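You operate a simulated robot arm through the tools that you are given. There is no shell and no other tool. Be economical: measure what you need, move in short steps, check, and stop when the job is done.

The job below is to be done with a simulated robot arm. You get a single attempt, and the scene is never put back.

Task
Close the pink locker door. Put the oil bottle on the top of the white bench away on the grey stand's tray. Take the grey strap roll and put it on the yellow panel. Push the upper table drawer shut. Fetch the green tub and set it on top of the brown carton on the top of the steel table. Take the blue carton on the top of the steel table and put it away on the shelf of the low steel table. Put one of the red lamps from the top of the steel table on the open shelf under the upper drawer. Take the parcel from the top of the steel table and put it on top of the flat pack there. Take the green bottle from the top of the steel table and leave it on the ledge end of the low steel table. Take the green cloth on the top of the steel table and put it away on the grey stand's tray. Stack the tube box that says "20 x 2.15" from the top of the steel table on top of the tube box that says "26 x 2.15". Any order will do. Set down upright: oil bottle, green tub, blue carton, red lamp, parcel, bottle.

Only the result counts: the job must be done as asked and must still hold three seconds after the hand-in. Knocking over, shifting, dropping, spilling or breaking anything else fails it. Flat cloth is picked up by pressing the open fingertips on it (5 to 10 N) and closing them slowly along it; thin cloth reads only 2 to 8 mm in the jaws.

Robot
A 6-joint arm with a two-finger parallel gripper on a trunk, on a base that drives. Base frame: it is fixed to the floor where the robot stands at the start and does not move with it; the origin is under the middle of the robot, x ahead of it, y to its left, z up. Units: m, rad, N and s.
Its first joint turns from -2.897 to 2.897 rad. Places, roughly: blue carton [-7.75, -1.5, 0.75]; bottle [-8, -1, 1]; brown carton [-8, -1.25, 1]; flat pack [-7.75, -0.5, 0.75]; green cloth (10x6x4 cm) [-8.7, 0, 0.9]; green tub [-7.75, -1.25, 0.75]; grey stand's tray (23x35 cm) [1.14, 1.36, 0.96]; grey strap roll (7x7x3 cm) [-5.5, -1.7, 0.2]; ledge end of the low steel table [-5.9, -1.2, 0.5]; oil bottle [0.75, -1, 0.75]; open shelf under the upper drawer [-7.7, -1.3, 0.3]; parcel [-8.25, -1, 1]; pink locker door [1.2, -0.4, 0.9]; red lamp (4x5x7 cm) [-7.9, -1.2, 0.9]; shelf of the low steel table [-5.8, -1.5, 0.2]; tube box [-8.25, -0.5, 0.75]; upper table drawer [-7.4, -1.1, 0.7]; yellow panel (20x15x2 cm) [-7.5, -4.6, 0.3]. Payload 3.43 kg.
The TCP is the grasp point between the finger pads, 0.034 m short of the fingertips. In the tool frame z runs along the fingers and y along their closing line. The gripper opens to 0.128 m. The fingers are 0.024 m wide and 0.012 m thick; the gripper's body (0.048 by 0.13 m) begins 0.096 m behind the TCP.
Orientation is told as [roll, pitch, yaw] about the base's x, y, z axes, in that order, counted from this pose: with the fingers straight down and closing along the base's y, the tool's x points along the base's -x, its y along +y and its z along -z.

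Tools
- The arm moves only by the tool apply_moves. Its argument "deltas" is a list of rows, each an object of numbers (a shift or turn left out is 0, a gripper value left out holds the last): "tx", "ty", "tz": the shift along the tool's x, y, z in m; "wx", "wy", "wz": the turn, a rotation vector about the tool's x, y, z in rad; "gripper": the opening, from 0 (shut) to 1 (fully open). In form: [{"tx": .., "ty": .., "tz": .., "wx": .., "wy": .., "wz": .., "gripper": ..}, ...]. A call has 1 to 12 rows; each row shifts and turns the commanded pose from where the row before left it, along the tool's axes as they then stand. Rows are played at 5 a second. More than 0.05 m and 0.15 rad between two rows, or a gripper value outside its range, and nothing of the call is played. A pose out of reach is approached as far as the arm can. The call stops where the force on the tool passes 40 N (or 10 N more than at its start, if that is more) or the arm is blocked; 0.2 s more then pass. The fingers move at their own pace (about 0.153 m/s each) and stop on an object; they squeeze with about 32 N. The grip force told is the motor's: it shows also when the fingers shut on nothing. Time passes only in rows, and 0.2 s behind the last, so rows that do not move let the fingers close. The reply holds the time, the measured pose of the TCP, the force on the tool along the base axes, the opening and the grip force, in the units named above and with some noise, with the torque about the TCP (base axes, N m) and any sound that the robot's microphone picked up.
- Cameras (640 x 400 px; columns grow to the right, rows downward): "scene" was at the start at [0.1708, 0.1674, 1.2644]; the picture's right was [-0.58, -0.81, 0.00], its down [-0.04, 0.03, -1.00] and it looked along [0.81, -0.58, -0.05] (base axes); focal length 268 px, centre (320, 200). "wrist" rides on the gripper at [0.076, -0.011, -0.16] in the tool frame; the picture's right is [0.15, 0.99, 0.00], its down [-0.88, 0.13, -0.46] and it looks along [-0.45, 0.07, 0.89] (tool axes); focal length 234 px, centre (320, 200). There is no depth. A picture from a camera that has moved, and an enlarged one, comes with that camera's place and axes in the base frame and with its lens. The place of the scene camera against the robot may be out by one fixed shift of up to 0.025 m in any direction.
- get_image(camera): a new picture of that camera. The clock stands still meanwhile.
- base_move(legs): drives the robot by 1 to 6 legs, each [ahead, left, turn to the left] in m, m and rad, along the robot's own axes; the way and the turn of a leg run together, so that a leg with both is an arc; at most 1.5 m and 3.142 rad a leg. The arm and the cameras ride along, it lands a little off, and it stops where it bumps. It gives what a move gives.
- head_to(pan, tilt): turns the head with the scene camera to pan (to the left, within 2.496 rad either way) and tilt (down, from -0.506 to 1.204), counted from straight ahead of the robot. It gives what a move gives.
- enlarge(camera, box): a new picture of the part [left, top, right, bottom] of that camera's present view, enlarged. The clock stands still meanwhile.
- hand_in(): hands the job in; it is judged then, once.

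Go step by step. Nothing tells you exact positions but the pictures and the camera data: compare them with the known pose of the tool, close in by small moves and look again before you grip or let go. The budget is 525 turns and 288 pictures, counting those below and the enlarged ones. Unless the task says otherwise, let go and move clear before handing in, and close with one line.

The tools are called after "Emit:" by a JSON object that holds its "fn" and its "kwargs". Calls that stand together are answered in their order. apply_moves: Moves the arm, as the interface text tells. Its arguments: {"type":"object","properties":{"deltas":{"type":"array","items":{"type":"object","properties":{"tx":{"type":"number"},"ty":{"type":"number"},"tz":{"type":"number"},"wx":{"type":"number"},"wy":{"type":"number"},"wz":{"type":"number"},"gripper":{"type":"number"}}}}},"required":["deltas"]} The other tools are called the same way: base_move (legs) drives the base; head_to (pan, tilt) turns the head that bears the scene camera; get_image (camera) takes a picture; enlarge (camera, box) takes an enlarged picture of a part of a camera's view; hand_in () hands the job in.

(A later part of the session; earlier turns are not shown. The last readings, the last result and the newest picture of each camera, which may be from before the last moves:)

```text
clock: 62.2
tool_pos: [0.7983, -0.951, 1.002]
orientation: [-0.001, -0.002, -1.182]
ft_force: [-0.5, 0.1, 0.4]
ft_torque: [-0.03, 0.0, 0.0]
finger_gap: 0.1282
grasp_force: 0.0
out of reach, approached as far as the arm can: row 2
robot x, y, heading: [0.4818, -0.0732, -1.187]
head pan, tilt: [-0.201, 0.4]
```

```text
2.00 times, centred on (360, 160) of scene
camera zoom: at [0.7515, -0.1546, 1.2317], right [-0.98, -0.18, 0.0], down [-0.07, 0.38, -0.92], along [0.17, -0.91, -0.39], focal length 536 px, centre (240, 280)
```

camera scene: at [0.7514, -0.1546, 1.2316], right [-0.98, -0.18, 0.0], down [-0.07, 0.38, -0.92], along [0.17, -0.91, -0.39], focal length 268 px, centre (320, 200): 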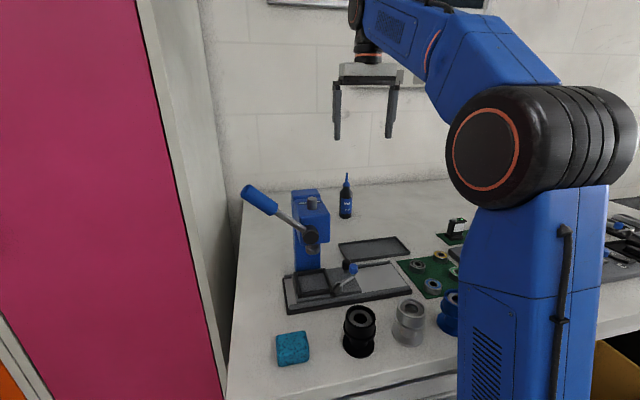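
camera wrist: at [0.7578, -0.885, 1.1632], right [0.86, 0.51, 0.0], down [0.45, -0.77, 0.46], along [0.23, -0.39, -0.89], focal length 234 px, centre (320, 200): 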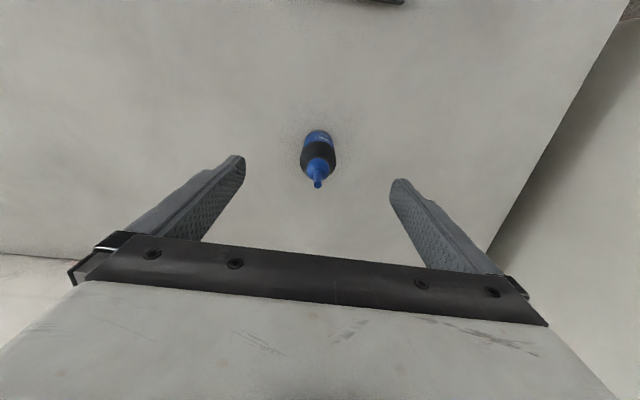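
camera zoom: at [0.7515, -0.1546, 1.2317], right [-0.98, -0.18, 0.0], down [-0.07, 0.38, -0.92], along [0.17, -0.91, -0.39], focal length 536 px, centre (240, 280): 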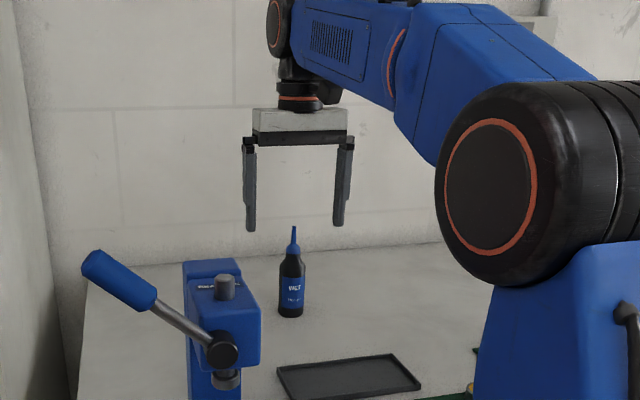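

The bottle is now centred between the fingers, with its top at about 0.97. I descend and grip.

Emit:
{"fn": "apply_moves", "kwargs": {"deltas": [{"tx": -0.01, "tz": 0.03}, {"tz": 0.04}, {"tz": 0.033}]}}

Emit:
{"fn": "get_image", "kwargs": {"camera": "wrist"}}

```text
clock: 63.0
tool_pos: [0.8006, -0.9616, 0.8985]
orientation: [0.002, -0.002, -1.183]
ft_force: [0.7, 0.0, 0.3]
ft_torque: [-0.03, 0.0, 0.01]
finger_gap: 0.128
grasp_force: 0.0
robot x, y, heading: [0.4854, -0.0712, -1.182]
head pan, tilt: [-0.201, 0.4]
```

```text
246 pictures are left
camera wrist: at [0.7607, -0.8955, 1.0587], right [0.86, 0.51, 0.0], down [0.45, -0.77, 0.46], along [0.23, -0.39, -0.89], focal length 234 px, centre (320, 200)
```

wrist: 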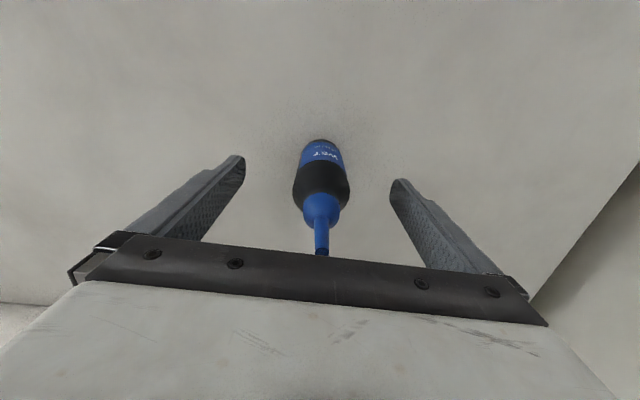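

Emit:
{"fn": "apply_moves", "kwargs": {"deltas": [{"tz": 0.012}, {"gripper": 0.3}, {"gripper": 0.15}, {"gripper": 0}, {}, {}]}}

Emit:
{"fn": "get_image", "kwargs": {"camera": "wrist"}}

```text
clock: 64.4
tool_pos: [0.8029, -0.9623, 0.8862]
orientation: [0.002, -0.002, -1.184]
ft_force: [0.7, 0.6, -0.8]
ft_torque: [0.02, 0.01, -0.01]
finger_gap: 0.041
grasp_force: 32.0
robot x, y, heading: [0.4859, -0.071, -1.182]
head pan, tilt: [-0.201, 0.4]
```

```text
245 pictures are left
camera wrist: at [0.7619, -0.896, 1.0472], right [0.86, 0.51, 0.0], down [0.45, -0.77, 0.46], along [0.23, -0.39, -0.89], focal length 234 px, centre (320, 200)
```

wrist: 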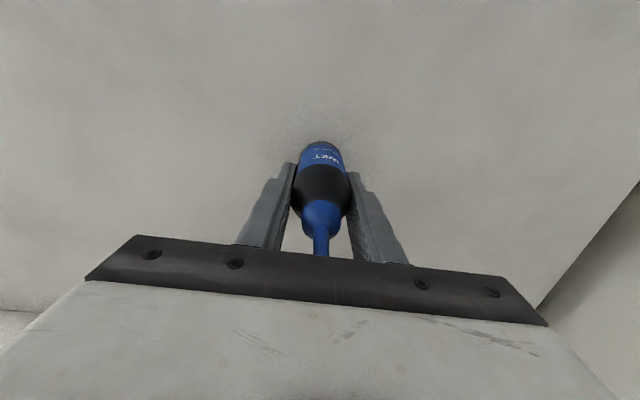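

The bottle is gripped at 41 mm. I lift it, retract, back off, and look at the bike and tray area.

Emit:
{"fn": "apply_moves", "kwargs": {"deltas": [{"tz": -0.01}, {"tz": -0.04}, {"tz": -0.04}, {"tz": -0.04}, {"tx": 0.04, "tz": -0.04}, {"tx": 0.04, "tz": -0.03}, {"tx": 0.04, "tz": -0.03}]}}

Emit:
{"fn": "base_move", "kwargs": {"legs": [[-0.3, 0, 0]]}}

Emit:
{"fn": "head_to", "kwargs": {"pan": 1.9, "tilt": 0.3}}

Emit:
{"fn": "get_image", "kwargs": {"camera": "scene"}}

```text
refused: row 5 steps farther than a row can; nothing moved
```

```text
clock: 66.5
tool_pos: [0.6885, -0.6779, 0.8865]
orientation: [0.003, -0.002, -1.182]
ft_force: [-0.1, -0.6, -0.7]
ft_torque: [0.04, -0.01, 0.0]
finger_gap: 0.0404
grasp_force: 31.5
robot x, y, heading: [0.3713, 0.2072, -1.182]
head pan, tilt: [-0.201, 0.4]
```

```text
clock: 68.5
tool_pos: [0.6886, -0.6791, 0.8858]
orientation: [0.004, -0.002, -1.181]
ft_force: [0.6, 0.3, -0.8]
ft_torque: [0.03, -0.01, 0.04]
finger_gap: 0.0408
grasp_force: 31.4
robot x, y, heading: [0.3669, 0.2071, -1.181]
head pan, tilt: [1.901, 0.3]
```

```text
244 pictures are left
camera scene: at [0.6893, 0.2808, 1.2409], right [0.66, -0.75, 0.0], down [-0.22, -0.19, -0.96], along [0.72, 0.63, -0.3], focal length 268 px, centre (320, 200)
```

scene: 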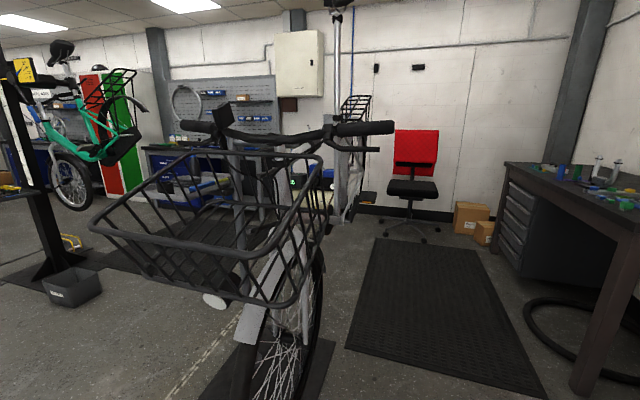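

The arm rows were refused while the base still drove, so the bottle was dragged low over the bench. I check the bench at once.

Emit:
{"fn": "head_to", "kwargs": {"pan": -0.15, "tilt": 0.45}}

Emit:
{"fn": "get_image", "kwargs": {"camera": "scene"}}

Emit:
{"fn": "get_image", "kwargs": {"camera": "wrist"}}

```text
clock: 70.5
tool_pos: [0.6883, -0.6785, 0.8857]
orientation: [0.003, -0.003, -1.183]
ft_force: [0.0, -0.4, -0.9]
ft_torque: [0.06, 0.0, 0.0]
finger_gap: 0.0406
grasp_force: 31.7
robot x, y, heading: [0.3679, 0.21, -1.184]
head pan, tilt: [-0.15, 0.45]
```

```text
243 pictures are left
camera scene: at [0.6407, 0.13, 1.227], right [-0.97, -0.24, 0.0], down [-0.1, 0.42, -0.9], along [0.21, -0.87, -0.44], focal length 268 px, centre (320, 200)
```

scene: 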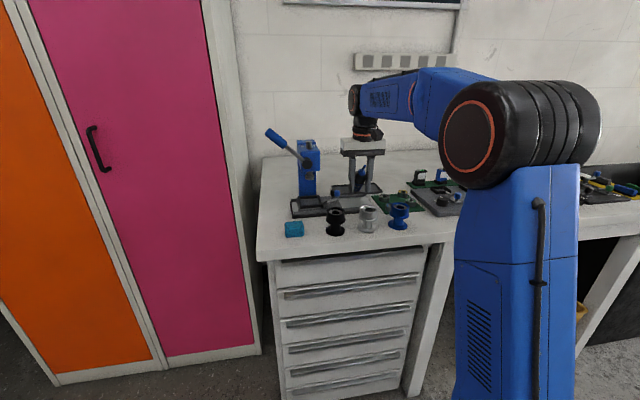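

```text
242 pictures are left
camera wrist: at [0.6482, -0.613, 1.0471], right [0.86, 0.51, 0.0], down [0.45, -0.77, 0.46], along [0.23, -0.39, -0.89], focal length 234 px, centre (320, 200)
```

wrist: 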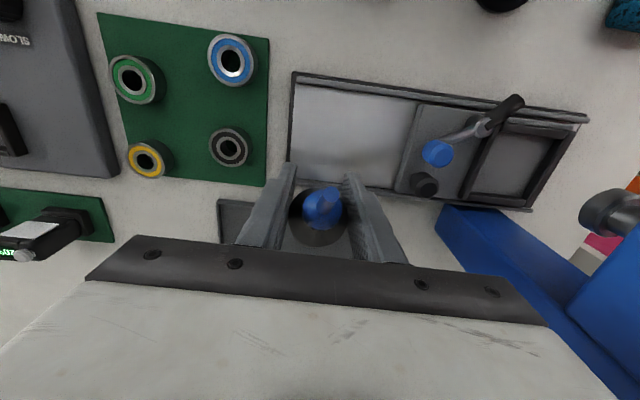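

The bottle seems to have tilted in the grip. I lift it clear and then compare the bench layout with the earlier picture.

Emit:
{"fn": "apply_moves", "kwargs": {"deltas": [{"tz": -0.02}, {"tz": -0.04}, {"tz": -0.04}, {"tz": -0.04}, {"tz": -0.04}, {"tz": -0.04}]}}

Emit:
{"fn": "get_image", "kwargs": {"camera": "wrist"}}

Emit:
{"fn": "enlarge", "kwargs": {"camera": "scene", "box": [240, 70, 460, 260]}}

```text
clock: 71.9
tool_pos: [0.6895, -0.6768, 1.1048]
orientation: [0.001, -0.001, -1.182]
ft_force: [-0.4, 0.2, -1.3]
ft_torque: [0.01, 0.04, 0.02]
finger_gap: 0.0407
grasp_force: 32.2
robot x, y, heading: [0.3686, 0.2101, -1.183]
head pan, tilt: [-0.15, 0.45]
```

```text
241 pictures are left
camera wrist: at [0.6486, -0.611, 1.266], right [0.86, 0.51, 0.0], down [0.45, -0.77, 0.46], along [0.23, -0.39, -0.89], focal length 234 px, centre (320, 200)
```

wrist: 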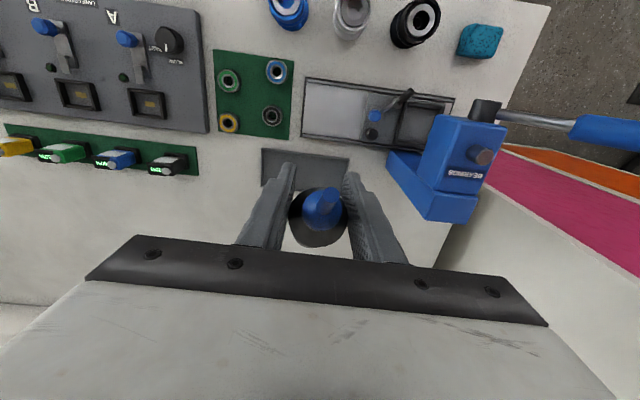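

```text
2.11 times, centred on (350, 165) of scene
camera zoom: at [0.6407, 0.1301, 1.227], right [-0.97, -0.24, 0.0], down [-0.1, 0.42, -0.9], along [0.21, -0.87, -0.44], focal length 564 px, centre (257, 274)
```

zoom: 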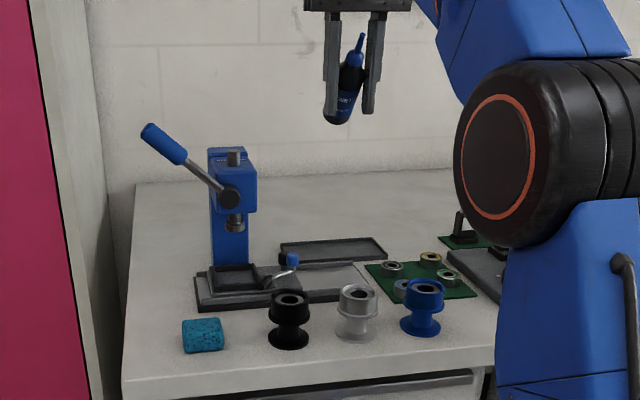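

The bench layout is unchanged, but the bottle tilted about 30° in the fingers with its top toward the robot. I turn the hand about its axis so I can set the bottle upright with a hand leaning back.

Emit:
{"fn": "apply_moves", "kwargs": {"deltas": [{"wz": 0.15}, {"wz": 0.15}, {"wz": 0.15}, {"wz": 0.15}, {"wz": 0.15}, {"wz": 0.15}, {"wz": 0.15}, {"wz": 0.15}, {"wz": 0.15}, {"wz": 0.15}, {"wz": 0.07}]}}

```text
clock: 74.3
tool_pos: [0.6874, -0.679, 1.106]
orientation: [0.003, 0.001, -2.753]
ft_force: [0.4, -0.6, -1.5]
ft_torque: [0.01, -0.01, -0.05]
finger_gap: 0.0408
grasp_force: 31.9
robot x, y, heading: [0.3697, 0.2059, -1.182]
head pan, tilt: [-0.15, 0.45]
```

Emit:
{"fn": "apply_moves", "kwargs": {"deltas": [{"wz": 0.15}, {"wz": 0.15}, {"wz": 0.15}, {"wz": 0.15}, {"wz": 0.15}, {"wz": 0.15}, {"wz": 0.15}, {"wz": 0.15}, {"wz": 0.15}, {"wz": 0.15}, {"wz": 0.07}]}}

Emit:
{"fn": "enlarge", "kwargs": {"camera": "scene", "box": [260, 60, 460, 200]}}

Emit:
{"fn": "get_image", "kwargs": {"camera": "wrist"}}

```text
clock: 76.7
tool_pos: [0.6884, -0.6783, 1.1068]
orientation: [-0.003, 0.002, 2.133]
ft_force: [0.3, -0.3, -0.8]
ft_torque: [0.02, -0.02, -0.02]
finger_gap: 0.0405
grasp_force: 32.2
out of reach, approached as far as the arm can: row 10, 11
robot x, y, heading: [0.3685, 0.2103, -1.179]
head pan, tilt: [-0.15, 0.45]
```

```text
2.86 times, centred on (360, 130) of scene
camera zoom: at [0.6407, 0.13, 1.227], right [-0.97, -0.24, 0.0], down [-0.1, 0.42, -0.9], along [0.21, -0.87, -0.44], focal length 766 px, centre (206, 400)
```

zoom: 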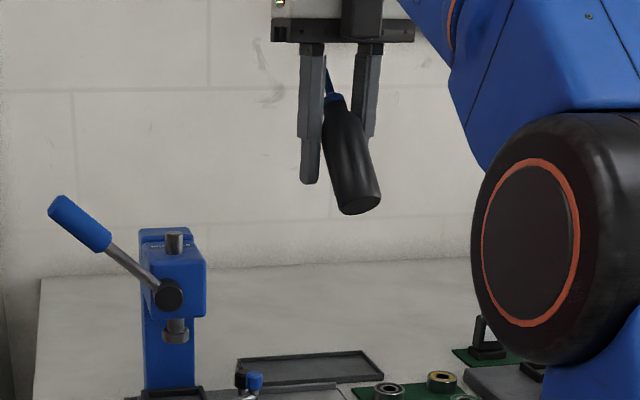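

```text
238 pictures are left
camera wrist: at [0.7365, -0.7369, 1.2676], right [-0.76, -0.65, 0.0], down [-0.58, 0.68, 0.45], along [-0.29, 0.34, -0.89], focal length 234 px, centre (320, 200)
```

wrist: 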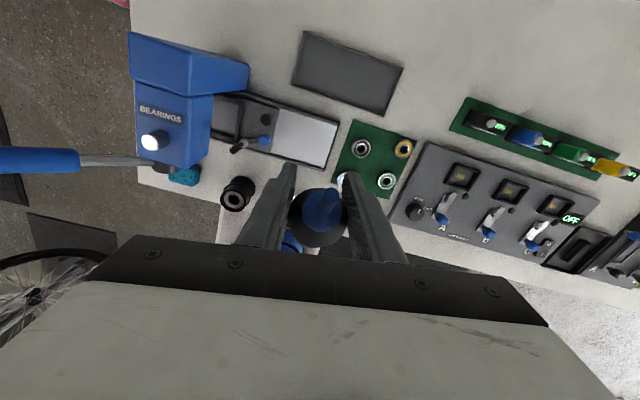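

The hand is turned. I tilt it so that the bottle stands upright and check.

Emit:
{"fn": "apply_moves", "kwargs": {"deltas": [{"wy": 0.14}, {"wy": 0.14}, {"wy": 0.14}, {"wy": 0.14}]}}

Emit:
{"fn": "head_to", "kwargs": {"pan": -0.3, "tilt": 0.15}}

Emit:
{"fn": "enlarge", "kwargs": {"camera": "scene", "box": [240, 100, 440, 260]}}

```text
clock: 77.7
tool_pos: [0.6881, -0.6791, 1.106]
orientation: [-0.002, 0.561, 2.136]
ft_force: [0.8, -0.8, -0.9]
ft_torque: [-0.03, -0.01, 0.01]
finger_gap: 0.0407
grasp_force: 32.3
robot x, y, heading: [0.3657, 0.2082, -1.177]
head pan, tilt: [-0.15, 0.45]
```

```text
clock: 78.5
tool_pos: [0.6883, -0.6789, 1.1063]
orientation: [-0.001, 0.562, 2.133]
ft_force: [-0.3, 1.2, -0.1]
ft_torque: [-0.04, 0.01, -0.03]
finger_gap: 0.0408
grasp_force: 32.0
robot x, y, heading: [0.3613, 0.2131, -1.181]
head pan, tilt: [-0.3, 0.15]
```

```text
2.50 times, centred on (340, 180) of scene
camera zoom: at [0.6272, 0.127, 1.2549], right [-1.0, -0.09, 0.0], down [-0.01, 0.15, -0.99], along [0.09, -0.98, -0.15], focal length 670 px, centre (270, 250)
```

zoom: 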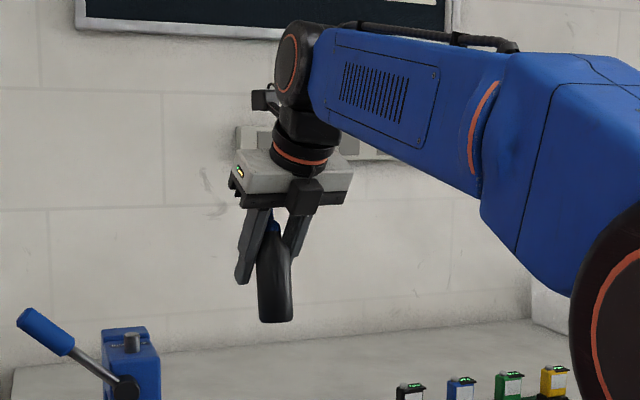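

The bottle looks about upright. I drive back in to set it down at its old spot and regrip it straight.

Emit:
{"fn": "base_move", "kwargs": {"legs": [[0.29, 0, 0]]}}

Emit:
{"fn": "get_image", "kwargs": {"camera": "wrist"}}

Emit:
{"fn": "enlarge", "kwargs": {"camera": "scene", "box": [240, 100, 440, 260]}}

```text
clock: 80.5
tool_pos: [0.7997, -0.9492, 1.106]
orientation: [-0.001, 0.562, 2.135]
ft_force: [0.0, 0.7, -1.7]
ft_torque: [-0.04, -0.02, 0.01]
finger_gap: 0.0407
grasp_force: 32.0
robot x, y, heading: [0.4799, -0.0649, -1.184]
head pan, tilt: [-0.3, 0.15]
```

```text
236 pictures are left
camera wrist: at [0.796, -0.9258, 1.2836], right [-0.77, -0.63, 0.08], down [-0.64, 0.77, -0.08], along [-0.01, -0.11, -0.99], focal length 234 px, centre (320, 200)
```

wrist: 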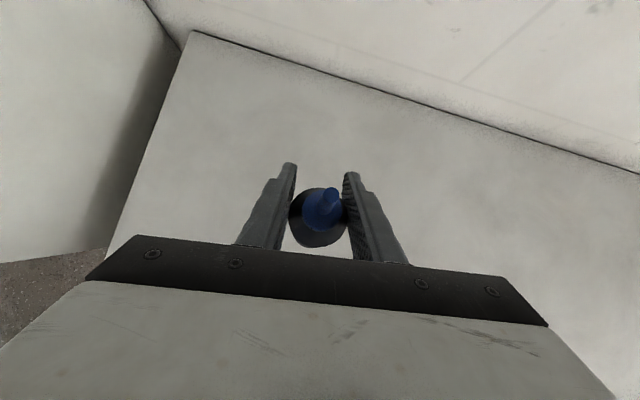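

```text
2.50 times, centred on (340, 180) of scene
camera zoom: at [0.7381, -0.1435, 1.2549], right [-1.0, -0.09, 0.0], down [-0.01, 0.15, -0.99], along [0.09, -0.98, -0.15], focal length 670 px, centre (270, 250)
```

zoom: 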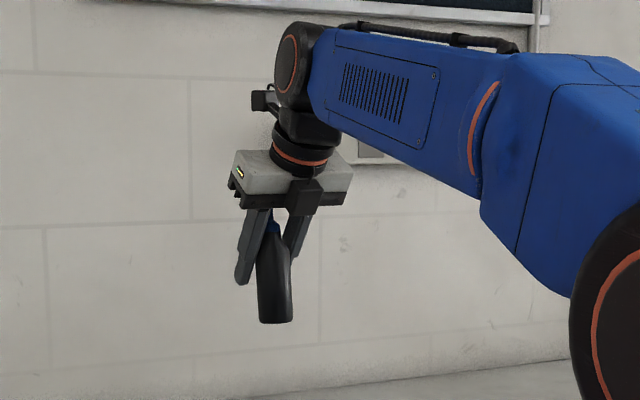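

The bottle's base still leans slightly toward the robot, so I add a little tilt and lower it toward the bench.

Emit:
{"fn": "apply_moves", "kwargs": {"deltas": [{"wy": 0.1}, {"tz": 0.0316, "tx": -0.0245}, {"tz": 0.0316, "tx": -0.0245}, {"tz": 0.0316, "tx": -0.0245}, {"tz": 0.0316, "tx": -0.0245}, {"tz": 0.016, "tx": -0.0122}]}}

Emit:
{"fn": "head_to", "kwargs": {"pan": -0.3, "tilt": 0.35}}

Emit:
{"fn": "enlarge", "kwargs": {"camera": "scene", "box": [240, 100, 440, 260]}}

```text
clock: 81.9
tool_pos: [0.801, -0.9487, 0.9266]
orientation: [-0.002, 0.662, 2.134]
ft_force: [0.4, -0.6, -0.7]
ft_torque: [-0.06, -0.03, 0.02]
finger_gap: 0.0406
grasp_force: 32.4
robot x, y, heading: [0.4782, -0.0632, -1.178]
head pan, tilt: [-0.3, 0.15]
```

```text
clock: 82.6
tool_pos: [0.8015, -0.9497, 0.926]
orientation: [-0.002, 0.661, 2.135]
ft_force: [-0.1, 0.1, -0.6]
ft_torque: [-0.04, 0.0, 0.02]
finger_gap: 0.0407
grasp_force: 31.6
robot x, y, heading: [0.481, -0.0624, -1.181]
head pan, tilt: [-0.3, 0.351]
```

```text
2.50 times, centred on (340, 180) of scene
camera zoom: at [0.7382, -0.1439, 1.2363], right [-1.0, -0.09, 0.0], down [-0.03, 0.34, -0.94], along [0.08, -0.94, -0.34], focal length 670 px, centre (270, 250)
```

zoom: 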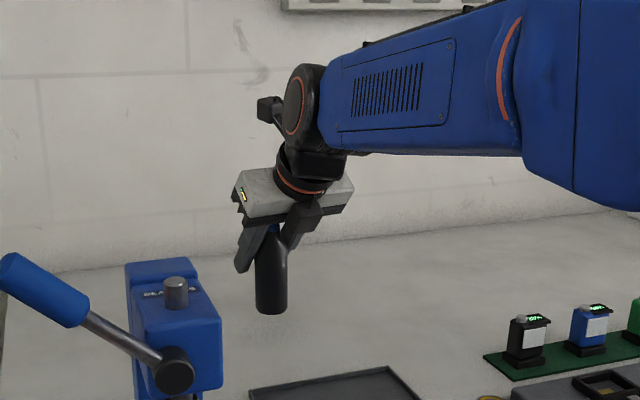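

The bottle is upright and close above the bench. I lower it in small steps until I feel contact.

Emit:
{"fn": "apply_moves", "kwargs": {"deltas": [{"tz": 0.0079, "tx": -0.0061}, {"tz": 0.0079, "tx": -0.0061}, {"tz": 0.004, "tx": -0.003}, {"tz": 0.004, "tx": -0.003}]}}

```text
clock: 83.6
tool_pos: [0.8012, -0.9488, 0.8965]
orientation: [-0.003, 0.662, 2.133]
ft_force: [-0.1, -0.1, -1.2]
ft_torque: [-0.02, -0.01, 0.01]
finger_gap: 0.0406
grasp_force: 32.2
robot x, y, heading: [0.4773, -0.0608, -1.183]
head pan, tilt: [-0.3, 0.351]
```

Emit:
{"fn": "apply_moves", "kwargs": {"deltas": [{"tz": 0.003, "tx": -0.0024}, {"tz": 0.003, "tx": -0.0024}, {"tz": 0.003, "tx": -0.0024}]}}

Emit:
{"fn": "enlarge", "kwargs": {"camera": "scene", "box": [280, 150, 380, 230]}}

```text
clock: 84.4
tool_pos: [0.8003, -0.9484, 0.8861]
orientation: [0.0, 0.664, 2.136]
ft_force: [1.5, 0.8, 25.4]
ft_torque: [0.3, 0.22, -0.03]
finger_gap: 0.0409
grasp_force: 32.2
robot x, y, heading: [0.4791, -0.0582, -1.179]
head pan, tilt: [-0.3, 0.351]
```

```text
5.00 times, centred on (330, 190) of scene
camera zoom: at [0.7379, -0.143, 1.2363], right [-1.0, -0.09, 0.0], down [-0.03, 0.34, -0.94], along [0.08, -0.94, -0.34], focal length 1340 px, centre (270, 250)
```

zoom: 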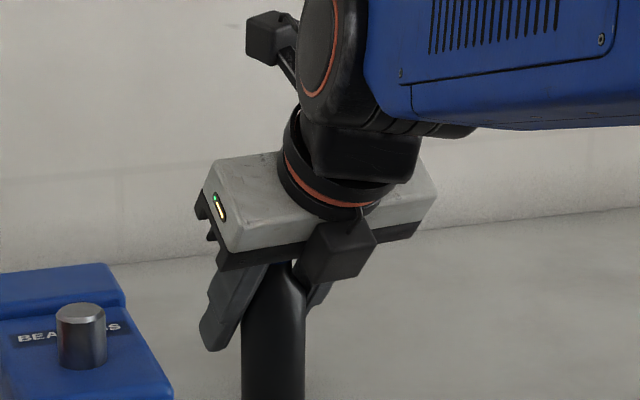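

Contact was felt. I ease up slightly, open, and back out along the fingers.

Emit:
{"fn": "apply_moves", "kwargs": {"deltas": [{"tz": -0.0016, "tx": 0.0012}, {"gripper": 0.5}, {"gripper": 1}, {}, {"tz": -0.03}, {"tz": -0.04}, {"tz": -0.04}, {"tz": -0.04}]}}

Emit:
{"fn": "enlarge", "kwargs": {"camera": "scene", "box": [240, 100, 440, 260]}}

```text
clock: 86.2
tool_pos: [0.7507, -0.8729, 1.003]
orientation: [-0.003, 0.661, 2.135]
ft_force: [0.0, 0.0, -0.1]
ft_torque: [0.03, -0.01, 0.02]
finger_gap: 0.1281
grasp_force: 0.1
robot x, y, heading: [0.4787, -0.0625, -1.185]
head pan, tilt: [-0.3, 0.351]
```

```text
2.50 times, centred on (340, 180) of scene
camera zoom: at [0.7383, -0.1442, 1.2362], right [-1.0, -0.09, 0.0], down [-0.03, 0.34, -0.94], along [0.08, -0.94, -0.34], focal length 670 px, centre (270, 250)
```

zoom: 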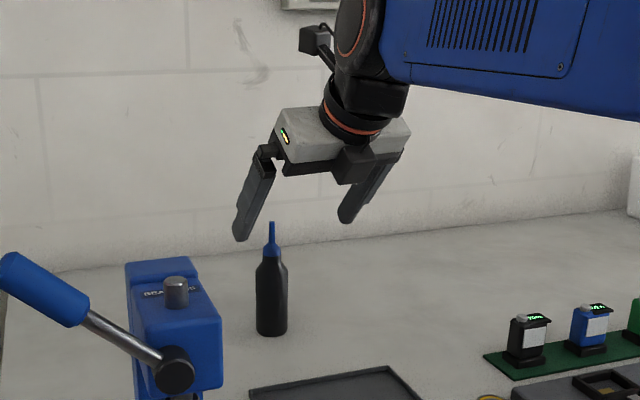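

The bottle stands upright. I raise the hand, straighten it and turn it back.

Emit:
{"fn": "apply_moves", "kwargs": {"deltas": [{"tz": -0.0395, "tx": 0.0305}, {"tz": -0.0395, "tx": 0.0305}, {"wy": -0.15}, {"wy": -0.15}, {"wy": -0.15}, {"wy": -0.15}, {"wy": -0.06}]}}

Emit:
{"fn": "apply_moves", "kwargs": {"deltas": [{"wz": -0.15}, {"wz": -0.15}, {"wz": -0.15}, {"wz": -0.15}, {"wz": -0.15}, {"wz": -0.15}, {"wz": -0.15}, {"wz": -0.15}, {"wz": -0.15}, {"wz": -0.15}, {"wz": -0.15}]}}

Emit:
{"fn": "apply_moves", "kwargs": {"deltas": [{"wz": -0.15}, {"wz": -0.15}, {"wz": -0.15}, {"wz": -0.15}, {"wz": -0.15}, {"wz": -0.15}, {"wz": -0.15}, {"wz": -0.15}, {"wz": -0.12}]}}

Emit:
{"fn": "get_image", "kwargs": {"camera": "wrist"}}

```text
clock: 87.8
tool_pos: [0.7498, -0.8707, 1.1042]
orientation: [-0.002, 0.001, 2.133]
ft_force: [-0.2, 0.4, -0.1]
ft_torque: [-0.05, 0.0, 0.0]
finger_gap: 0.1279
grasp_force: 0.1
robot x, y, heading: [0.4798, -0.0651, -1.185]
head pan, tilt: [-0.3, 0.351]
```

```text
clock: 90.2
tool_pos: [0.7493, -0.8701, 1.1054]
orientation: [0.002, 0.001, -2.495]
ft_force: [-0.1, -0.5, 0.5]
ft_torque: [0.04, -0.01, -0.02]
finger_gap: 0.128
grasp_force: 0.0
robot x, y, heading: [0.4804, -0.0639, -1.181]
head pan, tilt: [-0.3, 0.351]
```

```text
clock: 92.2
tool_pos: [0.7497, -0.872, 1.1048]
orientation: [0.002, -0.001, -1.176]
ft_force: [-0.3, -0.3, 0.5]
ft_torque: [0.01, 0.01, 0.03]
finger_gap: 0.1283
grasp_force: 0.1
robot x, y, heading: [0.4797, -0.063, -1.184]
head pan, tilt: [-0.3, 0.351]
```

```text
231 pictures are left
camera wrist: at [0.7095, -0.8056, 1.266], right [0.86, 0.51, 0.0], down [0.46, -0.76, 0.46], along [0.24, -0.39, -0.89], focal length 234 px, centre (320, 200)
```

wrist: 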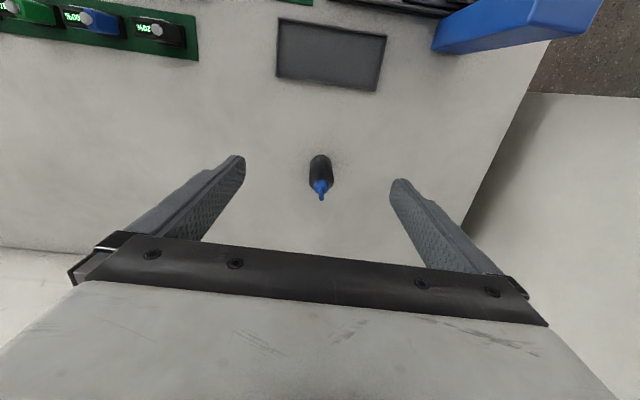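

Emit:
{"fn": "apply_moves", "kwargs": {"deltas": [{"tx": -0.04, "ty": 0.014}, {"tx": -0.038}, {"tz": 0.04}, {"tz": 0.04}]}}

Emit:
{"fn": "get_image", "kwargs": {"camera": "wrist"}}

```text
clock: 93.2
tool_pos: [0.7959, -0.9398, 1.0256]
orientation: [0.002, -0.001, -1.179]
ft_force: [0.5, -0.4, -0.7]
ft_torque: [-0.02, 0.01, 0.01]
finger_gap: 0.128
grasp_force: 0.1
robot x, y, heading: [0.4809, -0.0605, -1.182]
head pan, tilt: [-0.3, 0.351]
```

```text
230 pictures are left
camera wrist: at [0.754, -0.8732, 1.1864], right [0.86, 0.51, 0.0], down [0.46, -0.76, 0.46], along [0.24, -0.39, -0.89], focal length 234 px, centre (320, 200)
```

wrist: 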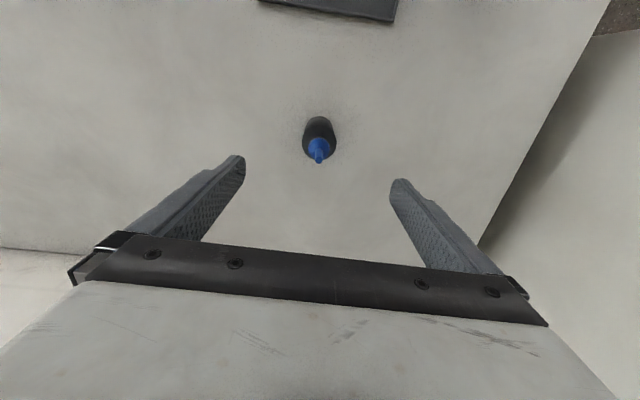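

Emit:
{"fn": "apply_moves", "kwargs": {"deltas": [{"tx": 0.005, "tz": 0.04}, {"tz": 0.04}, {"tz": 0.04}, {"tz": 0.016}, {"gripper": 0.3}, {"gripper": 0}, {}, {}]}}

Emit:
{"fn": "get_image", "kwargs": {"camera": "wrist"}}

```text
clock: 95.0
tool_pos: [0.7929, -0.9346, 0.8911]
orientation: [0.002, -0.002, -1.179]
ft_force: [1.0, 0.6, 0.2]
ft_torque: [-0.01, -0.05, -0.03]
finger_gap: 0.0413
grasp_force: 31.8
robot x, y, heading: [0.4782, -0.0649, -1.183]
head pan, tilt: [-0.3, 0.351]
```

```text
229 pictures are left
camera wrist: at [0.7513, -0.8686, 1.0514], right [0.86, 0.51, 0.0], down [0.46, -0.76, 0.46], along [0.24, -0.39, -0.89], focal length 234 px, centre (320, 200)
```

wrist: 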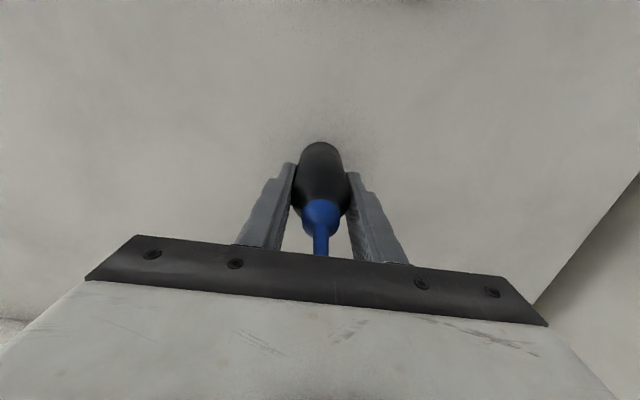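

Gripped straight. Now I lift (each row within 0.05 m), and drive only after the lift is confirmed.

Emit:
{"fn": "apply_moves", "kwargs": {"deltas": [{"tz": -0.04}, {"tz": -0.04}, {"tz": -0.04}, {"tz": -0.04}, {"tx": 0.03, "tz": -0.03}, {"tx": 0.03, "tz": -0.02}, {"tx": 0.03, "tz": -0.02}, {"tx": 0.03, "tz": -0.01}]}}

```text
clock: 96.8
tool_pos: [0.7445, -0.8218, 1.129]
orientation: [0.001, 0.001, -1.179]
ft_force: [-0.4, -0.7, -1.4]
ft_torque: [0.09, 0.05, 0.04]
finger_gap: 0.041
grasp_force: 32.1
robot x, y, heading: [0.479, -0.0641, -1.178]
head pan, tilt: [-0.3, 0.351]
```

The bottle is held high. I back off to open floor and turn around to the right (over the low bench, away from the basket), toward the bike stand.

Emit:
{"fn": "base_move", "kwargs": {"legs": [[-0.28, 0, 0], [0, 0, -1.77]]}}

Emit:
{"fn": "head_to", "kwargs": {"pan": -1.2, "tilt": 0.6}}

Emit:
{"fn": "get_image", "kwargs": {"camera": "scene"}}

```text
clock: 103.1
tool_pos: [-0.4286, 0.1024, 1.1302]
orientation: [0.002, -0.002, -2.959]
ft_force: [0.5, -0.2, -1.3]
ft_torque: [-0.01, -0.03, -0.01]
finger_gap: 0.041
grasp_force: 31.7
robot x, y, heading: [0.3686, 0.2004, -2.962]
head pan, tilt: [-0.3, 0.351]
```

```text
clock: 104.3
tool_pos: [-0.4288, 0.1029, 1.1289]
orientation: [0.001, -0.002, -2.96]
ft_force: [0.0, 0.3, -0.8]
ft_torque: [0.02, 0.03, 0.0]
finger_gap: 0.0411
grasp_force: 31.7
robot x, y, heading: [0.3735, 0.2052, -2.964]
head pan, tilt: [-1.201, 0.6]
```

```text
228 pictures are left
camera scene: at [0.3011, 0.049, 1.2135], right [0.85, 0.52, 0.0], down [0.3, -0.48, -0.83], along [-0.43, 0.7, -0.56], focal length 268 px, centre (320, 200)
```

scene: 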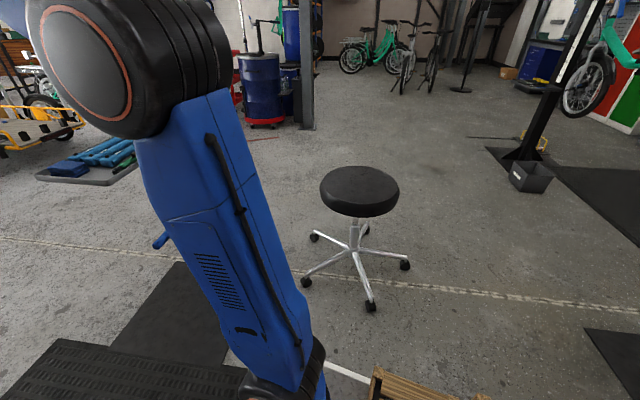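

Emit:
{"fn": "base_move", "kwargs": {"legs": [[0, 0, -1.77], [0.0, -0.12, 0]]}}

Emit:
{"fn": "head_to", "kwargs": {"pan": -0.6, "tilt": 0.35}}

Emit:
{"fn": "get_image", "kwargs": {"camera": "scene"}}

```text
clock: 109.8
tool_pos: [0.564, 1.0017, 1.1299]
orientation: [0.002, -0.002, 1.539]
ft_force: [0.5, -0.2, -0.4]
ft_torque: [0.01, 0.0, 0.0]
finger_gap: 0.0412
grasp_force: 32.1
robot x, y, heading: [0.492, 0.2022, 1.535]
head pan, tilt: [-1.201, 0.6]
```

```text
clock: 110.8
tool_pos: [0.5629, 1.0022, 1.1302]
orientation: [0.002, -0.002, 1.536]
ft_force: [0.5, 0.5, -1.5]
ft_torque: [-0.01, 0.0, 0.02]
finger_gap: 0.041
grasp_force: 32.1
robot x, y, heading: [0.4939, 0.1974, 1.537]
head pan, tilt: [-0.6, 0.351]
```

```text
227 pictures are left
camera scene: at [0.3475, 0.3628, 1.2362], right [0.8, -0.59, 0.0], down [-0.2, -0.28, -0.94], along [0.56, 0.76, -0.34], focal length 268 px, centre (320, 200)
```

scene: 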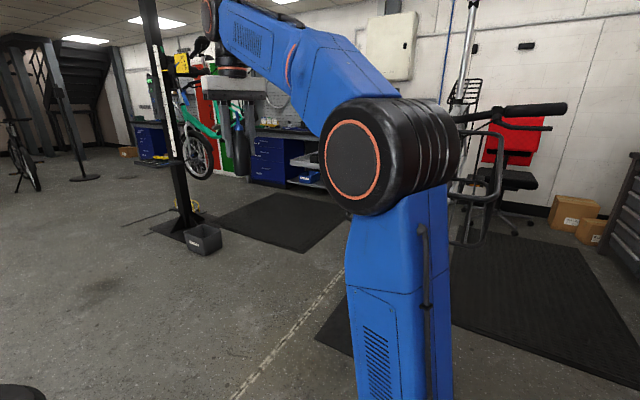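

I drive ahead past the stool to the tray's free side, then turn partly toward it and look.

Emit:
{"fn": "base_move", "kwargs": {"legs": [[0.8, -0.02, 0], [0.75, -0.02, 0], [0, 0, -1.4]]}}

Emit:
{"fn": "head_to", "kwargs": {"pan": -0.5, "tilt": 0.4}}

Emit:
{"fn": "get_image", "kwargs": {"camera": "scene"}}

```text
clock: 122.1
tool_pos: [1.3967, 1.7778, 1.1296]
orientation: [0.002, -0.003, 0.131]
ft_force: [-0.4, -0.2, -1.2]
ft_torque: [0.02, 0.04, 0.0]
finger_gap: 0.041
grasp_force: 32.3
robot x, y, heading: [0.5941, 1.716, 0.126]
head pan, tilt: [-0.6, 0.351]
```

```text
clock: 122.8
tool_pos: [1.3975, 1.7781, 1.131]
orientation: [0.001, 0.0, 0.13]
ft_force: [-0.4, 0.4, -1.4]
ft_torque: [0.0, 0.02, 0.0]
finger_gap: 0.0409
grasp_force: 32.0
robot x, y, heading: [0.5922, 1.7159, 0.126]
head pan, tilt: [-0.499, 0.4]
```

```text
226 pictures are left
camera scene: at [0.7479, 1.9123, 1.2317], right [-0.36, -0.93, 0.0], down [-0.36, 0.14, -0.92], along [0.86, -0.33, -0.39], focal length 268 px, centre (320, 200)
```

scene: 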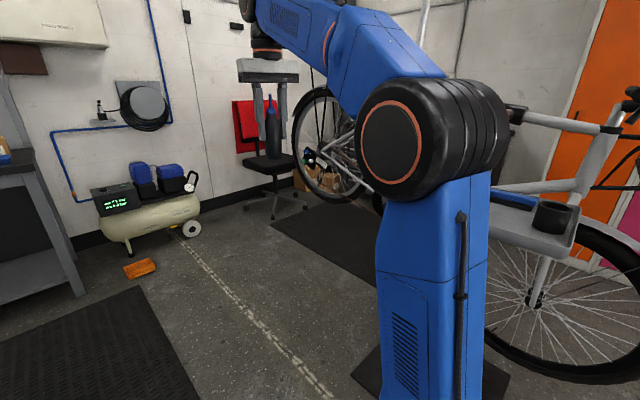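

The tray is to the right, partly hidden by the arm. I retract and raise the tool, then turn a bit more and look with the wrist camera.

Emit:
{"fn": "apply_moves", "kwargs": {"deltas": [{"tx": 0.04}, {"tx": 0.04, "tz": -0.02}, {"tx": 0.03, "tz": -0.03}, {"tz": -0.03}, {"tz": -0.03}]}}

Emit:
{"fn": "base_move", "kwargs": {"legs": [[0, 0, -0.3]]}}

Emit:
{"fn": "get_image", "kwargs": {"camera": "wrist"}}

Emit:
{"fn": "head_to", "kwargs": {"pan": -0.8, "tilt": 0.4}}

Emit:
{"fn": "get_image", "kwargs": {"camera": "scene"}}

```text
clock: 124.0
tool_pos: [1.2879, 1.7618, 1.1739]
orientation: [0.002, -0.006, 0.131]
ft_force: [0.5, 0.1, -1.3]
ft_torque: [0.01, 0.01, 0.03]
finger_gap: 0.0408
grasp_force: 32.1
out of reach, approached as far as the arm can: row 3, 4, 5
robot x, y, heading: [0.5913, 1.7164, 0.13]
head pan, tilt: [-0.499, 0.4]
```

```text
clock: 125.3
tool_pos: [1.2702, 1.5516, 1.1739]
orientation: [0.003, -0.007, -0.172]
ft_force: [1.1, -0.2, -1.5]
ft_torque: [0.01, 0.01, -0.01]
finger_gap: 0.0413
grasp_force: 32.3
robot x, y, heading: [0.5958, 1.716, -0.174]
head pan, tilt: [-0.499, 0.4]
```

```text
225 pictures are left
camera wrist: at [1.1909, 1.5534, 1.3345], right [0.03, 1.0, 0.0], down [0.89, -0.02, 0.46], along [0.46, -0.01, -0.89], focal length 234 px, centre (320, 200)
```

wrist: 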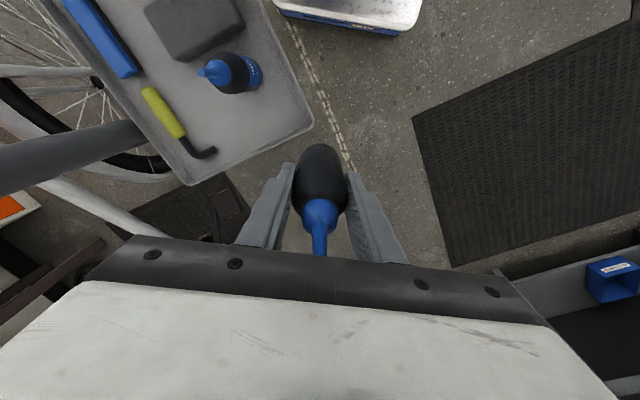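

```text
clock: 126.2
tool_pos: [1.2703, 1.5518, 1.1742]
orientation: [0.002, -0.007, -0.172]
ft_force: [0.2, 0.8, -1.0]
ft_torque: [-0.03, 0.0, -0.01]
finger_gap: 0.0412
grasp_force: 31.5
robot x, y, heading: [0.5958, 1.7189, -0.182]
head pan, tilt: [-0.799, 0.4]
```

```text
224 pictures are left
camera scene: at [0.7797, 1.8433, 1.2317], right [-0.83, -0.56, 0.0], down [-0.22, 0.32, -0.92], along [0.52, -0.76, -0.39], focal length 268 px, centre (320, 200)
```

scene: 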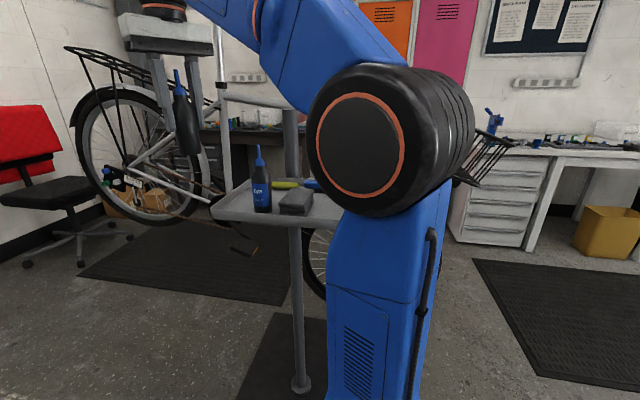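

The tray is well seen: its centre is about (1.137, 1.367) with the long side along the room axis, as listed. There is free space at the far corner near (1.25, 1.445), so I turn toward it.

Emit:
{"fn": "base_move", "kwargs": {"legs": [[0, 0, -0.154]]}}

Emit:
{"fn": "get_image", "kwargs": {"camera": "wrist"}}

```text
clock: 127.2
tool_pos: [1.2356, 1.4496, 1.1731]
orientation: [0.003, -0.008, -0.325]
ft_force: [1.1, -0.2, -0.7]
ft_torque: [-0.01, 0.03, -0.02]
finger_gap: 0.0409
grasp_force: 31.6
robot x, y, heading: [0.5943, 1.7158, -0.326]
head pan, tilt: [-0.799, 0.4]
```

```text
223 pictures are left
camera wrist: at [1.1587, 1.4633, 1.3345], right [0.18, 0.98, 0.0], down [0.87, -0.16, 0.46], along [0.45, -0.08, -0.89], focal length 234 px, centre (320, 200)
```

wrist: 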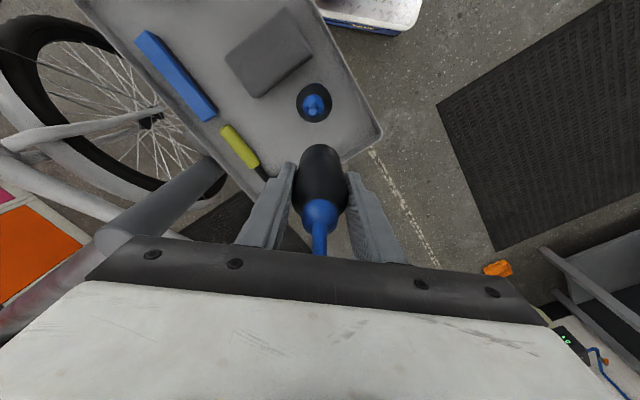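

Emit:
{"fn": "apply_moves", "kwargs": {"deltas": [{"tx": -0.0263, "ty": -0.0123}, {"tz": 0.04}, {"tz": 0.04}, {"tz": 0.03}]}}

Emit:
{"fn": "get_image", "kwargs": {"camera": "wrist"}}

Emit:
{"fn": "enlarge", "kwargs": {"camera": "scene", "box": [120, 60, 360, 240]}}

```text
clock: 128.2
tool_pos: [1.2571, 1.4313, 1.0643]
orientation: [0.003, -0.006, -0.326]
ft_force: [-0.1, 0.5, -1.5]
ft_torque: [0.0, -0.02, 0.01]
finger_gap: 0.0408
grasp_force: 32.4
robot x, y, heading: [0.5919, 1.7173, -0.331]
head pan, tilt: [-0.799, 0.4]
```

```text
222 pictures are left
camera wrist: at [1.1795, 1.4436, 1.2246], right [0.18, 0.98, 0.0], down [0.87, -0.16, 0.46], along [0.46, -0.08, -0.89], focal length 234 px, centre (320, 200)
```

wrist: 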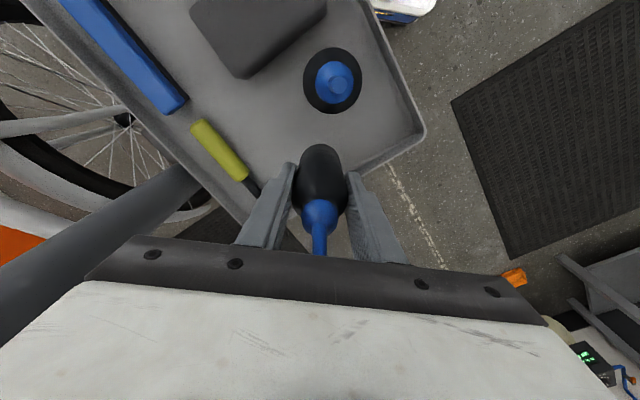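

```text
2.22 times, centred on (240, 150) of scene
camera zoom: at [0.7969, 1.8157, 1.2317], right [-0.9, -0.43, 0.0], down [-0.17, 0.35, -0.92], along [0.39, -0.83, -0.39], focal length 595 px, centre (498, 311)
```

zoom: 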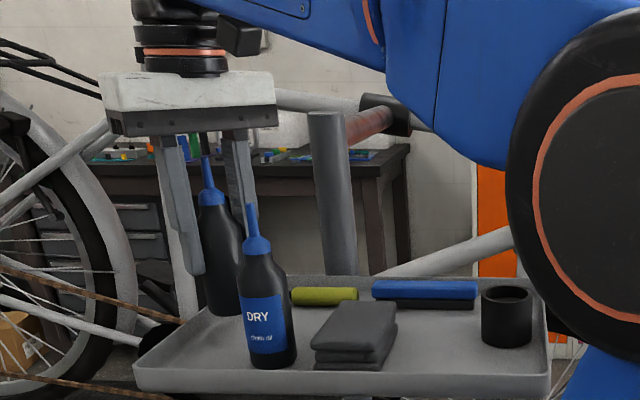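

The tray has one bottle, cloths, a key and a tin; the spot is free. I shift 1 cm inward and lower until contact.

Emit:
{"fn": "apply_moves", "kwargs": {"deltas": [{"tx": 0.0077, "ty": -0.0064}, {"tz": 0.015}, {"tz": 0.006}, {"tz": 0.004}, {"tz": 0.004}, {"tz": 0.004}]}}

```text
clock: 129.6
tool_pos: [1.2476, 1.4249, 1.0329]
orientation: [0.004, -0.013, -0.33]
ft_force: [2.8, -2.3, 24.4]
ft_torque: [-0.04, 0.12, -0.09]
finger_gap: 0.0412
grasp_force: 31.6
robot x, y, heading: [0.5931, 1.7165, -0.329]
head pan, tilt: [-0.799, 0.4]
```

Contact at about 1.033. I ease up and check before releasing.

Emit:
{"fn": "apply_moves", "kwargs": {"deltas": [{"tz": -0.002}, {}]}}

Emit:
{"fn": "get_image", "kwargs": {"camera": "wrist"}}

Emit:
{"fn": "enlarge", "kwargs": {"camera": "scene", "box": [120, 60, 360, 240]}}

```text
clock: 130.2
tool_pos: [1.247, 1.4259, 1.0327]
orientation: [0.002, -0.005, -0.328]
ft_force: [-0.9, -0.6, 1.3]
ft_torque: [-0.08, 0.07, -0.01]
finger_gap: 0.0409
grasp_force: 31.8
robot x, y, heading: [0.5957, 1.7162, -0.327]
head pan, tilt: [-0.799, 0.4]
```

```text
220 pictures are left
camera wrist: at [1.1713, 1.44, 1.193], right [0.18, 0.98, 0.0], down [0.87, -0.16, 0.46], along [0.45, -0.08, -0.89], focal length 234 px, centre (320, 200)
```

wrist: 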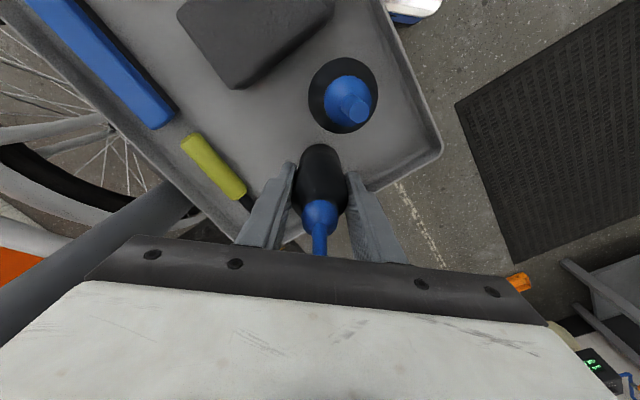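

```text
2.22 times, centred on (240, 150) of scene
camera zoom: at [0.7968, 1.8157, 1.2317], right [-0.9, -0.43, 0.0], down [-0.17, 0.35, -0.92], along [0.39, -0.83, -0.39], focal length 595 px, centre (498, 311)
```

zoom: 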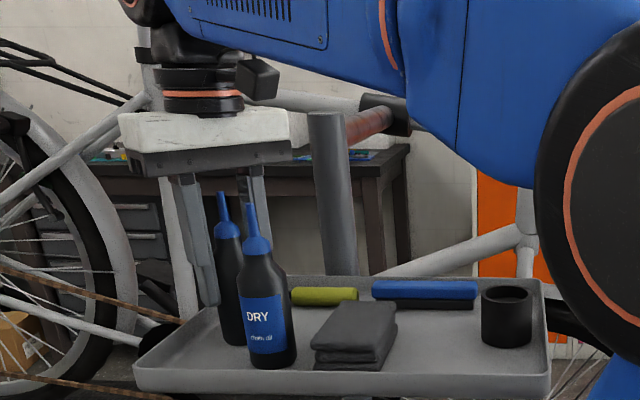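

The bottle stands on the tray behind the DRY bottle. I open part-way and lift straight up.

Emit:
{"fn": "apply_moves", "kwargs": {"deltas": [{"gripper": 0.5}, {}, {"tz": -0.03}, {"tz": -0.04}, {"tz": -0.04}, {"tz": -0.03}]}}

Emit:
{"fn": "get_image", "kwargs": {"camera": "wrist"}}

Emit:
{"fn": "enlarge", "kwargs": {"camera": "scene", "box": [120, 60, 360, 240]}}

```text
clock: 131.6
tool_pos: [1.2469, 1.4253, 1.1747]
orientation: [0.004, -0.009, -0.328]
ft_force: [-0.5, 0.4, -0.2]
ft_torque: [0.02, 0.02, -0.03]
finger_gap: 0.064
grasp_force: 0.1
robot x, y, heading: [0.5932, 1.7157, -0.326]
head pan, tilt: [-0.799, 0.4]
```

```text
218 pictures are left
camera wrist: at [1.1694, 1.4388, 1.335], right [0.18, 0.98, 0.0], down [0.87, -0.16, 0.46], along [0.46, -0.08, -0.89], focal length 234 px, centre (320, 200)
```

wrist: 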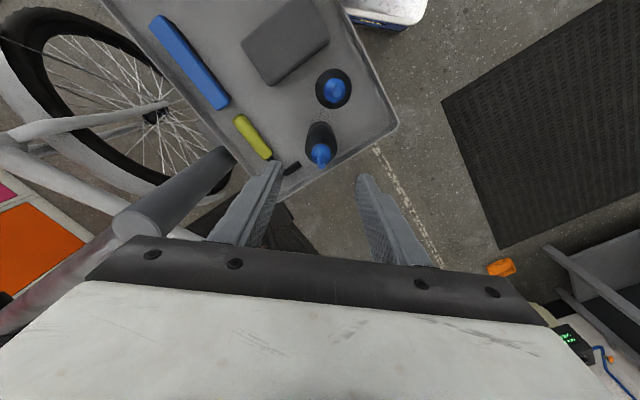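

```text
2.22 times, centred on (240, 150) of scene
camera zoom: at [0.7969, 1.8157, 1.2317], right [-0.9, -0.43, 0.0], down [-0.17, 0.35, -0.92], along [0.39, -0.83, -0.39], focal length 595 px, centre (498, 311)
```

zoom: 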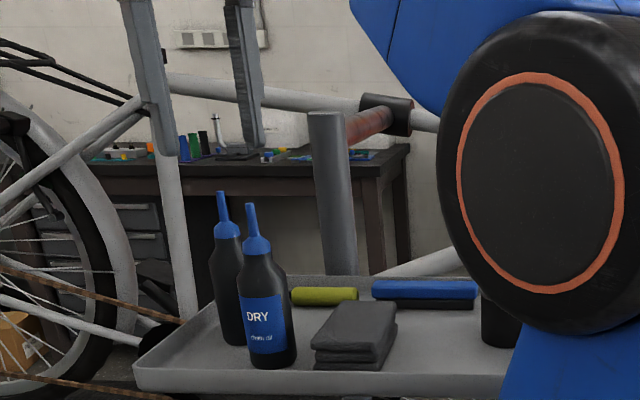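

The oil bottle is placed. I retrace the route past the stool, back to the open floor.

Emit:
{"fn": "base_move", "kwargs": {"legs": [[0, 0, 1.86], [0, 0.08, 0], [-0.8, 0, 0], [-0.8, 0, 0]]}}

```text
clock: 144.8
tool_pos: [0.5303, 0.8424, 1.1742]
orientation: [0.002, -0.008, 1.523]
ft_force: [0.7, -0.9, -0.7]
ft_torque: [0.0, -0.02, -0.02]
finger_gap: 0.0641
grasp_force: 0.1
robot x, y, heading: [0.4277, 0.1339, 1.521]
head pan, tilt: [-0.799, 0.4]
```

Emit:
{"fn": "base_move", "kwargs": {"legs": [[0.08, 0, 0], [0, 0, 2.13]]}}

Emit:
{"fn": "head_to", "kwargs": {"pan": 0.0, "tilt": 0.25}}

Emit:
{"fn": "get_image", "kwargs": {"camera": "scene"}}

```text
clock: 150.9
tool_pos: [-0.2253, -0.0678, 1.1743]
orientation: [0.002, -0.009, -2.646]
ft_force: [-0.6, -0.1, 0.3]
ft_torque: [0.0, 0.04, 0.04]
finger_gap: 0.0639
grasp_force: 0.1
robot x, y, heading: [0.4352, 0.2198, -2.648]
head pan, tilt: [-0.799, 0.4]
```

```text
clock: 152.1
tool_pos: [-0.2242, -0.0671, 1.1742]
orientation: [0.002, -0.008, -2.646]
ft_force: [-0.1, -0.3, 0.1]
ft_torque: [0.01, 0.01, 0.0]
finger_gap: 0.0641
grasp_force: 0.1
robot x, y, heading: [0.4334, 0.2148, -2.646]
head pan, tilt: [0.0, 0.25]
```

```text
216 pictures are left
camera scene: at [0.4018, -0.0602, 1.2457], right [-0.48, 0.88, 0.0], down [0.22, 0.12, -0.97], along [-0.85, -0.46, -0.25], focal length 268 px, centre (320, 200)
```

scene: 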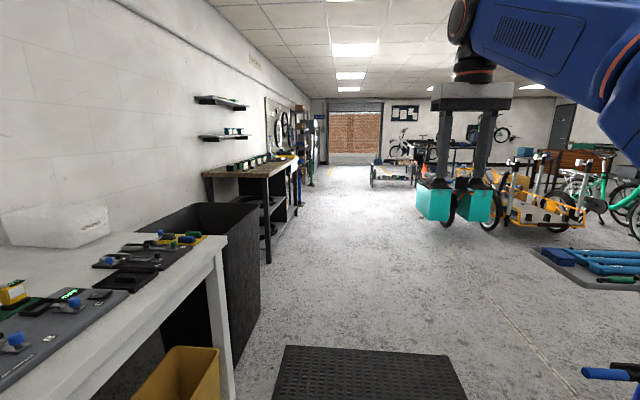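

The corridor is open ahead, with the low steel table visible far off. I drive down the corridor.

Emit:
{"fn": "base_move", "kwargs": {"legs": [[1.5, 0, 0], [1.5, 0, 0]]}}

Emit:
{"fn": "get_image", "kwargs": {"camera": "scene"}}

```text
clock: 166.5
tool_pos: [-2.8658, -1.455, 1.1735]
orientation: [0.003, -0.009, -2.668]
ft_force: [-0.2, -0.8, 0.5]
ft_torque: [0.01, 0.01, -0.01]
finger_gap: 0.0641
grasp_force: 0.0
robot x, y, heading: [-2.2006, -1.1898, -2.673]
head pan, tilt: [0.0, 0.25]
```

```text
215 pictures are left
camera scene: at [-2.2402, -1.4631, 1.2457], right [-0.45, 0.89, 0.0], down [0.22, 0.11, -0.97], along [-0.86, -0.44, -0.25], focal length 268 px, centre (320, 200)
```

scene: 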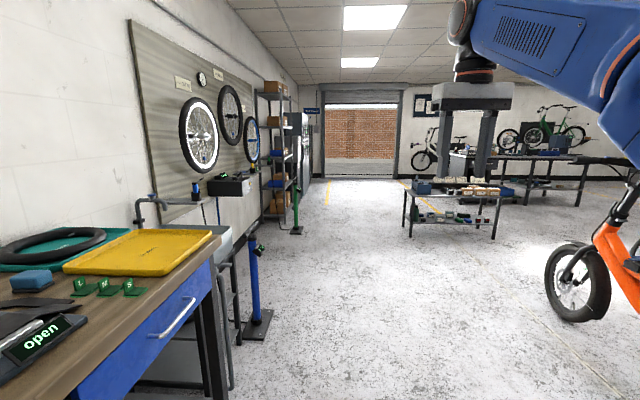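

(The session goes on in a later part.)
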